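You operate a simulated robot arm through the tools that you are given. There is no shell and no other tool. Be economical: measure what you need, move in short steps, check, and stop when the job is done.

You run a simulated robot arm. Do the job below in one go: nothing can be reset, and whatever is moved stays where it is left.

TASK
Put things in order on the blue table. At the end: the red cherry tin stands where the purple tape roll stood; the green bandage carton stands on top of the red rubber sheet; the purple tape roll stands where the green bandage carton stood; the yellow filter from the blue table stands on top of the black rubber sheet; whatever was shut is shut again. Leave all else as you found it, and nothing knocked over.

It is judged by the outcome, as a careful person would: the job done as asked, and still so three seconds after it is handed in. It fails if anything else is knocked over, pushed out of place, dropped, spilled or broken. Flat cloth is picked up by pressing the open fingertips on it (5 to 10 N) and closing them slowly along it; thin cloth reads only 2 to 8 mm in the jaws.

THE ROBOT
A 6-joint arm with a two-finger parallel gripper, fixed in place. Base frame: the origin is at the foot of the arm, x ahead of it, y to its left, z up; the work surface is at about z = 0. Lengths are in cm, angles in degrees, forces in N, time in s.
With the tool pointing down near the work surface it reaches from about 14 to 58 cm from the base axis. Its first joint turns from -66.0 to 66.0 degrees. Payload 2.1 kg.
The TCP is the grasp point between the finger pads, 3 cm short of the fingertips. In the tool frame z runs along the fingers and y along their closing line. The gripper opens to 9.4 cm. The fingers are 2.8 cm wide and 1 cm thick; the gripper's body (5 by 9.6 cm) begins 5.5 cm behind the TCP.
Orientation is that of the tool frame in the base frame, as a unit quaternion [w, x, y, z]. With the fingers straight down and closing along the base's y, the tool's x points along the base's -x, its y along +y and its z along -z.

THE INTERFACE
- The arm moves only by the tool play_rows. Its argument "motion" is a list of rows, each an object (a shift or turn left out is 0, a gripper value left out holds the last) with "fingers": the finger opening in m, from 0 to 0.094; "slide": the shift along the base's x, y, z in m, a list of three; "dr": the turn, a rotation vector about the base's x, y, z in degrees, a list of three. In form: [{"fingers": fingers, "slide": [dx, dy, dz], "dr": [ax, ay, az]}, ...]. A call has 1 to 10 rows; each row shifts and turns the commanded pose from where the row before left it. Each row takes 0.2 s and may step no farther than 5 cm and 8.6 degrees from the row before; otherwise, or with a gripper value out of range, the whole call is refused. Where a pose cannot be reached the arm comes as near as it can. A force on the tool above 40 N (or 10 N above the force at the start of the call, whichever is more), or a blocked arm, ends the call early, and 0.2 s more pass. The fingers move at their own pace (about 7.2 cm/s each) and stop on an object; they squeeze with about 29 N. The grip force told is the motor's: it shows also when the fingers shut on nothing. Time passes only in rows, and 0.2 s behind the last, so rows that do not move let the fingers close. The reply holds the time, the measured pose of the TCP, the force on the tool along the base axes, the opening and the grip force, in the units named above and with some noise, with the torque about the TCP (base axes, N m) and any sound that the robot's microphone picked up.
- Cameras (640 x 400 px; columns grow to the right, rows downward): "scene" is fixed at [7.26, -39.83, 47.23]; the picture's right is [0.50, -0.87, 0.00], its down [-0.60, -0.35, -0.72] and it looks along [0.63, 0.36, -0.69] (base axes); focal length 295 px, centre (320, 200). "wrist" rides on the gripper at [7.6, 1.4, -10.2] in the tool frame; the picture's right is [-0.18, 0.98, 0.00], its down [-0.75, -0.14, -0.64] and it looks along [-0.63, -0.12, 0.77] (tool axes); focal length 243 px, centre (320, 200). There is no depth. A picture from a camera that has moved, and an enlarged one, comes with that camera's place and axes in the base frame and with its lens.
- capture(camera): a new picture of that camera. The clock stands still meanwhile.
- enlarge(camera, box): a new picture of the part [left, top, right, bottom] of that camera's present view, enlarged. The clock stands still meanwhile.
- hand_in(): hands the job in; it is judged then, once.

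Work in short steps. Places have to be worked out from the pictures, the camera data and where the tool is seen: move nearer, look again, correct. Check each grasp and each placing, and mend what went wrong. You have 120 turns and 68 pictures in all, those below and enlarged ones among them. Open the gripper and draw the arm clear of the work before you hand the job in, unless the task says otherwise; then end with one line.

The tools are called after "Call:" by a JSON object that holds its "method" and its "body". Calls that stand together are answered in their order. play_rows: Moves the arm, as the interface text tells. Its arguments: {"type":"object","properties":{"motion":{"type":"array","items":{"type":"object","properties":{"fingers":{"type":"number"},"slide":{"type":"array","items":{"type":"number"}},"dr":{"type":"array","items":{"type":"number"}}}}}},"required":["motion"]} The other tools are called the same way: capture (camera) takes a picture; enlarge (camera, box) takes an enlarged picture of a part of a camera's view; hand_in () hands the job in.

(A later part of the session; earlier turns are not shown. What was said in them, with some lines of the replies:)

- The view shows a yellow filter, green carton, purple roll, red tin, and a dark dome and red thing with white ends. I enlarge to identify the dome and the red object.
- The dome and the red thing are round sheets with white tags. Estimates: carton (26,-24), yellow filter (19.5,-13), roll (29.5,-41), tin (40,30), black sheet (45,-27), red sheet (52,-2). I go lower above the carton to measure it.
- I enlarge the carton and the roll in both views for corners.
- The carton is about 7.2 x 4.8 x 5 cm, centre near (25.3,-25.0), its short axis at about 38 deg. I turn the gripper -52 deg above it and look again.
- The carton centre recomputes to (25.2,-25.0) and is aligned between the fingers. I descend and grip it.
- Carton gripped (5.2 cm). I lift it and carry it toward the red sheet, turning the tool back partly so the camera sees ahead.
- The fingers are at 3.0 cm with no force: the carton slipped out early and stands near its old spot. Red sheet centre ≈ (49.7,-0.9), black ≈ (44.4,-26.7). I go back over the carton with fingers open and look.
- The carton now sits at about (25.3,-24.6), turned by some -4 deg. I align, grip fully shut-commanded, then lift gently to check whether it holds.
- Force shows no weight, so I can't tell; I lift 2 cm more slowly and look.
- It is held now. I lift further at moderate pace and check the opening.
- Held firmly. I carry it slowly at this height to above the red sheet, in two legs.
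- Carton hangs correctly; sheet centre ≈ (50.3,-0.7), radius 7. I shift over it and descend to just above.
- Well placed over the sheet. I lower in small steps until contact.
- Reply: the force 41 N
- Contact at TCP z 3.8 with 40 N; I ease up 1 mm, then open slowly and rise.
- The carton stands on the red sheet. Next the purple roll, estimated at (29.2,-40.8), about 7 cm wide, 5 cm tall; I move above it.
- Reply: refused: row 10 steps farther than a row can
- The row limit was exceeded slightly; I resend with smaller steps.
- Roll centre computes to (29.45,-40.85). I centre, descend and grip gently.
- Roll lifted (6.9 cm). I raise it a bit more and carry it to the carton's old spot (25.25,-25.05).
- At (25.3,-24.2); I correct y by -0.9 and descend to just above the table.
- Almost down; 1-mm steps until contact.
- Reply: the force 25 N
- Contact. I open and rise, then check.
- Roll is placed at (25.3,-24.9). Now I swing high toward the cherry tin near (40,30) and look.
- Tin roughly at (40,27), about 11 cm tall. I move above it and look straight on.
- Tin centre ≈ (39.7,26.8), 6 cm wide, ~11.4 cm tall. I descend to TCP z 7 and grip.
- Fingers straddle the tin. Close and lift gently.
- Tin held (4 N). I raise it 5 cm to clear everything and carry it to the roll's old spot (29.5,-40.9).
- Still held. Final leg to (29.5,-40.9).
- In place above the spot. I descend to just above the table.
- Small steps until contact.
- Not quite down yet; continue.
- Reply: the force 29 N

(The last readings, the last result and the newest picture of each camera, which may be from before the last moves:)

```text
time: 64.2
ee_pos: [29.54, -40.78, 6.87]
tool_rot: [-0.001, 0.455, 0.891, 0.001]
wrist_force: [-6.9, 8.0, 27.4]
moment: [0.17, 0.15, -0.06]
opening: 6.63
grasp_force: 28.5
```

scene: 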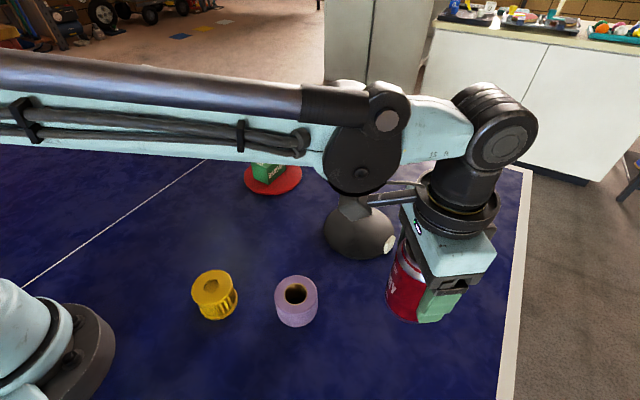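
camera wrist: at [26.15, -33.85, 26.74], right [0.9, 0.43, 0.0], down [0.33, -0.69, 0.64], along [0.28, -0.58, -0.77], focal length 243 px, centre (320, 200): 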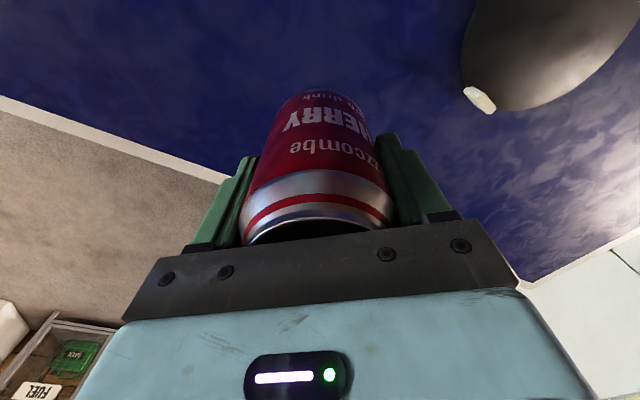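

Contact made. I ease up 1 mm, open and rise straight.

Call:
{"method": "play_rows", "body": {"motion": [{"slide": [0, 0, 0.001]}, {"fingers": 0.07}, {"fingers": 0.08}, {"fingers": 0.094}, {}, {"slide": [0, 0, 0.02]}, {"slide": [0, 0, 0.04]}, {"slide": [0, 0, 0.04]}, {"slide": [0, 0, 0.04]}, {}]}}

Call:
{"method": "capture", "body": {"camera": "wrist"}}

Call:
{"method": "capture", "body": {"camera": "scene"}}

```text
time: 66.4
ee_pos: [29.61, -41.05, 21.02]
tool_rot: [0.0, 0.454, 0.891, 0.0]
wrist_force: [0.0, -0.5, 0.0]
moment: [-0.02, 0.02, 0.01]
opening: 9.4
grasp_force: 0.1
```

```text
35 pictures are left
camera wrist: at [26.3, -34.04, 31.12], right [0.9, 0.43, 0.0], down [0.33, -0.69, 0.64], along [0.28, -0.58, -0.77], focal length 243 px, centre (320, 200)
```

wrist: 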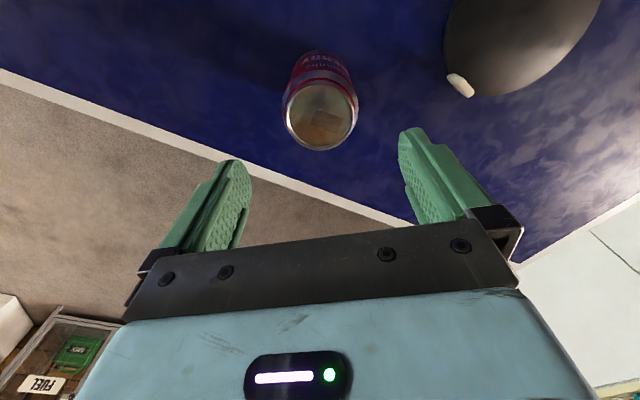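

```text
34 pictures are left
```

scene: 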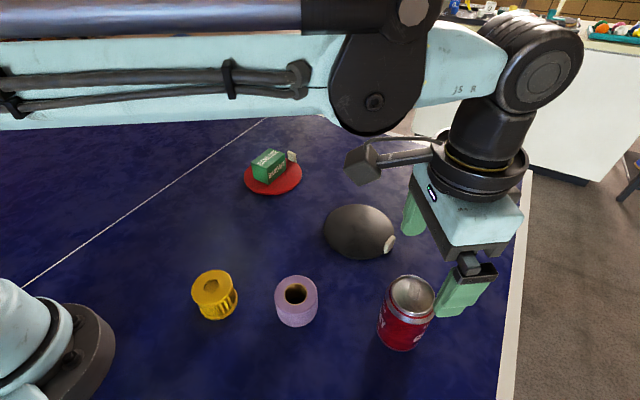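

Tin stands on the roll's old spot. Now the yellow filter near (19.4,-13.3); I move above it.

Call:
{"method": "play_rows", "body": {"motion": [{"slide": [-0.0126, 0.0346, 0], "dr": [0, 0, 2.5]}, {"slide": [-0.0126, 0.0346, 0], "dr": [0, 0, 2.5]}, {"slide": [-0.0126, 0.0346, 0], "dr": [0, 0, 2.5]}, {"slide": [-0.0126, 0.0346, 0], "dr": [0, 0, 2.5]}, {"slide": [-0.0126, 0.0346, 0], "dr": [0, 0, 2.5]}, {"slide": [-0.0126, 0.0346, 0], "dr": [0, 0, 2.5]}, {"slide": [-0.0126, 0.0346, -0.02], "dr": [0, 0, 2.5]}, {"slide": [-0.0126, 0.0346, -0.02], "dr": [0, 0, 2.5]}, {}, {}]}}

Call:
{"method": "capture", "body": {"camera": "wrist"}}

Call:
{"method": "enlarge", "body": {"camera": "scene", "box": [160, 250, 340, 350]}}

```text
time: 68.6
ee_pos: [19.46, -13.36, 16.93]
tool_rot: [0.0, 0.292, 0.956, 0.0]
wrist_force: [-0.4, -0.7, -0.3]
moment: [0.01, -0.02, 0.0]
opening: 9.4
grasp_force: 0.1
```

```text
33 pictures are left
camera wrist: at [14.01, -7.91, 27.08], right [0.7, 0.71, 0.0], down [0.55, -0.54, 0.64], along [0.46, -0.45, -0.77], focal length 243 px, centre (320, 200)
```

wrist: 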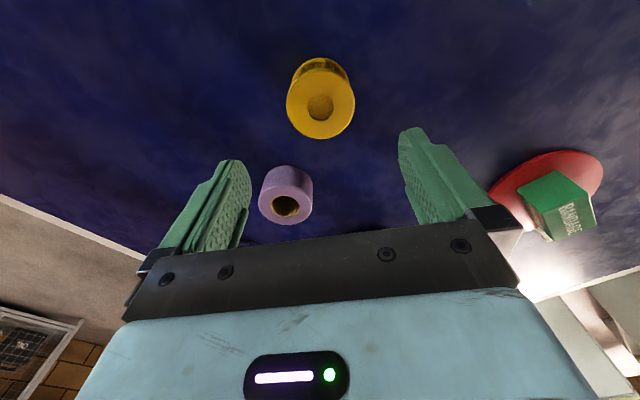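

```text
3.56 times, centred on (250, 300) of scene
camera zoom: at [7.26, -39.83, 47.23], right [0.5, -0.87, 0.0], down [-0.6, -0.35, -0.72], along [0.62, 0.36, -0.69], focal length 1050 px, centre (569, -156)
```

zoom: 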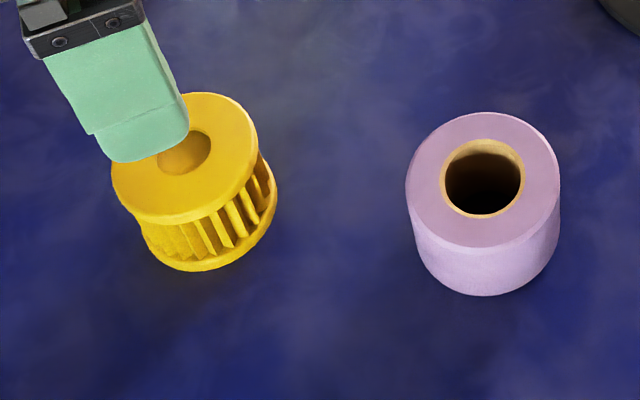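

Filter centre ≈ (19.4,-13.15), ~6.2 cm wide. I descend, grip and lift gently.

Call:
{"method": "play_rows", "body": {"motion": [{"slide": [-0.001, 0.002, -0.03]}, {"slide": [0, 0, -0.04]}, {"slide": [0, 0, -0.04]}, {"slide": [0, 0, -0.026]}, {}, {"fingers": 0.0}, {}, {}, {}, {}]}}

Call:
{"method": "play_rows", "body": {"motion": [{"slide": [0, 0, 0.002]}, {"slide": [0, 0, 0.003]}, {"slide": [0, 0, 0.004]}, {"slide": [0, 0, 0.006]}, {"slide": [0, 0, 0.01]}, {"slide": [0, 0, 0.01]}, {}]}}

Call:
{"method": "enlarge", "body": {"camera": "scene", "box": [160, 250, 340, 350]}}

```text
time: 70.8
ee_pos: [19.53, -12.84, 3.51]
tool_rot: [0.0, 0.292, 0.956, 0.0]
wrist_force: [0.1, 0.1, 0.6]
moment: [0.02, -0.02, -0.03]
opening: 6.17
grasp_force: 29.2
```

```text
time: 72.4
ee_pos: [19.38, -12.92, 6.91]
tool_rot: [-0.001, 0.293, 0.956, 0.0]
wrist_force: [0.5, -0.4, -1.3]
moment: [-0.01, -0.02, 0.01]
opening: 6.17
grasp_force: 28.5
```

```text
3.56 times, centred on (250, 300) of scene
camera zoom: at [7.26, -39.83, 47.23], right [0.5, -0.87, 0.0], down [-0.6, -0.35, -0.72], along [0.62, 0.36, -0.69], focal length 1050 px, centre (569, -156)
```

zoom: 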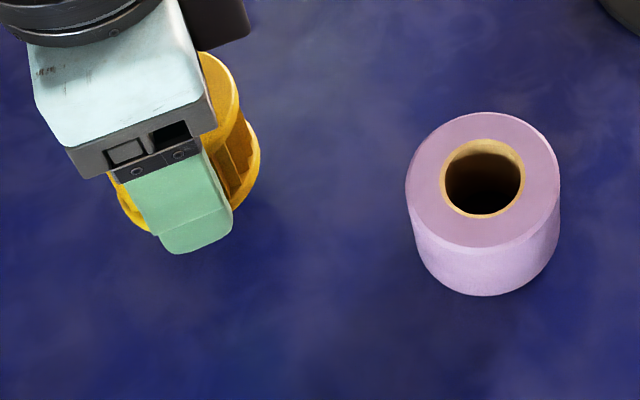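

Held. I lift to z≈13 and carry it toward the black sheet.

Call:
{"method": "play_rows", "body": {"motion": [{"slide": [0, 0, 0.006]}, {"slide": [0, 0, 0.012]}, {"slide": [0, 0, 0.015]}, {"slide": [0, 0, 0.015]}, {"slide": [0.007, -0.004, 0.01]}, {"slide": [0.013, -0.007, 0]}, {"slide": [0.018, -0.01, 0]}, {"slide": [0.018, -0.01, 0]}, {"slide": [0.018, -0.01, 0]}, {"slide": [0.014, -0.008, 0]}]}}

Call:
{"method": "play_rows", "body": {"motion": [{"slide": [0.01, -0.005, 0]}, {"slide": [0.018, -0.01, 0]}, {"slide": [0.018, -0.01, 0]}, {"slide": [0.018, -0.01, 0]}, {"slide": [0.018, -0.01, 0]}, {"slide": [0.018, -0.01, 0]}, {"slide": [0.014, -0.008, 0]}, {"slide": [0.007, -0.004, 0]}, {}]}}

Call:
{"method": "capture", "body": {"camera": "wrist"}}

Call:
{"method": "capture", "body": {"camera": "scene"}}

```text
time: 74.6
ee_pos: [28.18, -17.8, 12.7]
tool_rot: [-0.001, 0.292, 0.956, 0.0]
wrist_force: [0.3, -0.1, -1.4]
moment: [-0.01, 0.03, 0.02]
opening: 6.17
grasp_force: 28.9
```

```text
time: 76.6
ee_pos: [40.44, -24.58, 12.71]
tool_rot: [0.0, 0.293, 0.956, 0.0]
wrist_force: [0.8, 0.3, -0.9]
moment: [0.01, 0.01, 0.01]
opening: 6.15
grasp_force: 28.7
```

```text
30 pictures are left
camera wrist: at [34.88, -19.15, 22.97], right [0.7, 0.71, 0.0], down [0.55, -0.54, 0.64], along [0.46, -0.45, -0.77], focal length 243 px, centre (320, 200)
```

wrist: 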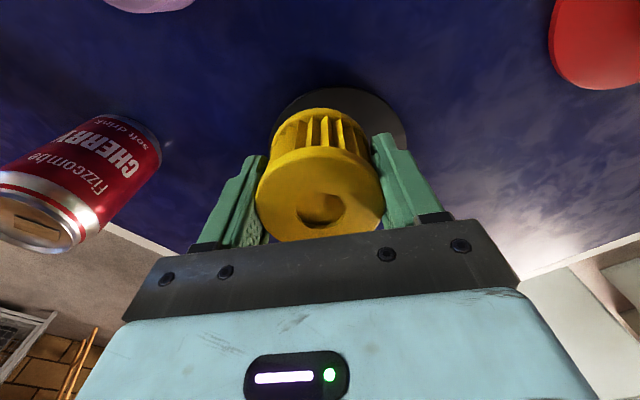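

```text
29 pictures are left
```

scene: 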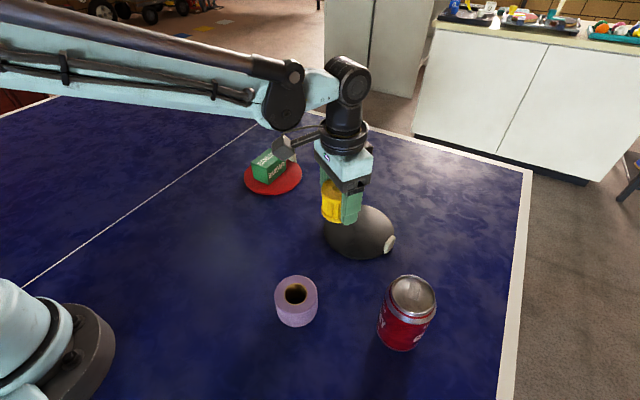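

Black sheet centre ≈ (44.9,-27.0), tag on its -y rim. I shift over the centre and descend to just above.

Call:
{"method": "play_rows", "body": {"motion": [{"slide": [0.01, -0.005, 0]}, {"slide": [0.016, -0.009, 0]}, {"slide": [0.012, -0.007, 0]}, {"slide": [0.006, -0.003, 0]}, {"slide": [0, 0, -0.01]}, {"slide": [0, 0, -0.016]}, {"slide": [0, 0, -0.016]}, {"slide": [0, 0, -0.016]}, {"slide": [0, 0, -0.01]}, {}]}}

Call:
{"method": "enlarge", "body": {"camera": "scene", "box": [280, 150, 440, 270]}}

```text
time: 78.8
ee_pos: [44.72, -27.06, 5.91]
tool_rot: [0.0, 0.292, 0.956, 0.0]
wrist_force: [-0.6, -0.4, -0.6]
moment: [0.01, 0.0, 0.03]
opening: 6.15
grasp_force: 29.2
```

```text
3.33 times, centred on (360, 210) of scene
camera zoom: at [7.26, -39.83, 47.23], right [0.5, -0.87, 0.0], down [-0.6, -0.35, -0.72], along [0.62, 0.36, -0.69], focal length 984 px, centre (187, 167)
```

zoom: 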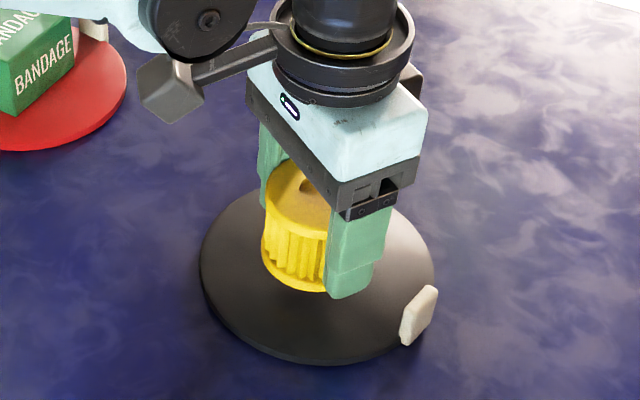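

Good position. Lower until contact.

Call:
{"method": "play_rows", "body": {"motion": [{"slide": [0, 0, -0.005]}, {"slide": [0, 0, -0.005]}, {"slide": [0, 0, -0.003]}, {}]}}

Call:
{"method": "play_rows", "body": {"motion": [{"slide": [0, 0, -0.0015]}, {"slide": [0, 0, -0.0015]}, {}]}}

```text
time: 79.8
ee_pos: [44.7, -26.92, 4.59]
tool_rot: [0.0, 0.292, 0.956, 0.0]
wrist_force: [0.0, 0.0, -1.3]
moment: [0.01, -0.03, -0.02]
opening: 6.13
grasp_force: 29.4
```

```text
time: 80.6
ee_pos: [44.63, -26.95, 4.11]
tool_rot: [-0.001, 0.293, 0.956, 0.0]
wrist_force: [-0.1, 0.0, -0.5]
moment: [-0.03, -0.03, 0.0]
opening: 6.15
grasp_force: 29.1
```

Continue in 1-mm steps.

Call:
{"method": "play_rows", "body": {"motion": [{"slide": [0, 0, -0.001]}, {}]}}

Call:
{"method": "play_rows", "body": {"motion": [{"slide": [0, 0, -0.001]}, {}]}}

```text
time: 81.2
ee_pos: [44.57, -26.94, 4.19]
tool_rot: [0.0, 0.292, 0.956, 0.0]
wrist_force: [0.1, -0.5, 1.8]
moment: [0.01, 0.01, 0.0]
opening: 6.13
grasp_force: 29.0
```

```text
time: 81.8
ee_pos: [44.6, -26.93, 4.24]
tool_rot: [-0.001, 0.293, 0.956, 0.0]
wrist_force: [-0.7, -0.6, 17.6]
moment: [-0.03, 0.0, -0.01]
opening: 6.13
grasp_force: 29.3
```

Contact. Open and rise.

Call:
{"method": "play_rows", "body": {"motion": [{"fingers": 0.066}, {"fingers": 0.075}, {"fingers": 0.08}, {}, {"slide": [0, 0, 0.02]}, {"slide": [0, 0, 0.04]}, {"slide": [0, 0, 0.04]}, {"slide": [-0.02, 0.01, 0.04]}, {"slide": [-0.04, 0.02, 0.01]}, {}]}}

Call:
{"method": "play_rows", "body": {"motion": [{"slide": [-0.035, 0.03, 0.01]}, {"slide": [-0.035, 0.03, 0.01]}, {"slide": [-0.035, 0.03, 0]}, {"slide": [-0.03, 0.03, 0]}, {}]}}

Call:
{"method": "capture", "body": {"camera": "scene"}}

Call:
{"method": "enlarge", "body": {"camera": "scene", "box": [230, 140, 440, 270]}}

```text
time: 84.0
ee_pos: [38.66, -23.89, 18.94]
tool_rot: [0.0, 0.292, 0.956, 0.001]
wrist_force: [0.9, -1.0, -0.8]
moment: [-0.03, -0.05, 0.0]
opening: 8.0
grasp_force: 0.1
```

```text
time: 85.2
ee_pos: [25.39, -11.97, 20.95]
tool_rot: [0.0, 0.293, 0.956, 0.001]
wrist_force: [0.9, 0.1, -0.6]
moment: [0.0, 0.01, 0.01]
opening: 8.01
grasp_force: 0.0
```

```text
27 pictures are left
```

scene: 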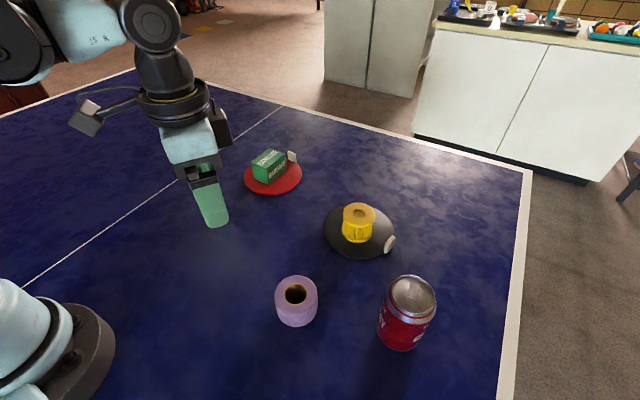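

```text
3.05 times, centred on (335, 205) of scene
camera zoom: at [7.25, -39.83, 47.23], right [0.5, -0.87, 0.0], down [-0.6, -0.35, -0.72], along [0.62, 0.36, -0.69], focal length 900 px, centre (274, 185)
```

zoom: 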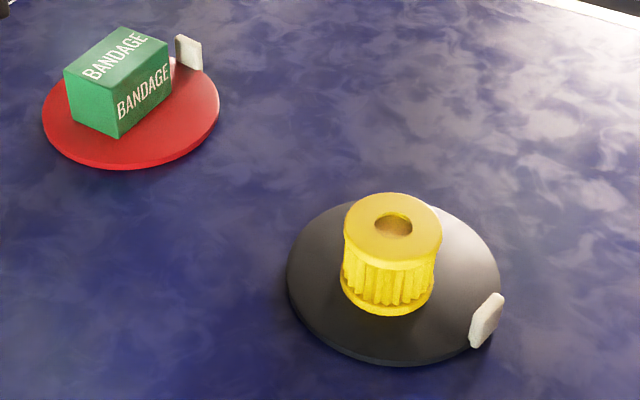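

All four items stand where asked, nothing was knocked over or opened, and the arm is clear with the gripper open. I hand in.

Call:
{"method": "hand_in", "body": {}}

```text
The job is handed in.
```

The job is handed in: the tin stands where the tape roll was, the roll where the carton was, the carton on the red sheet and the yellow filter on the black sheet; the carton slipped from the grip once and stayed upright, and nothing shut was opened.
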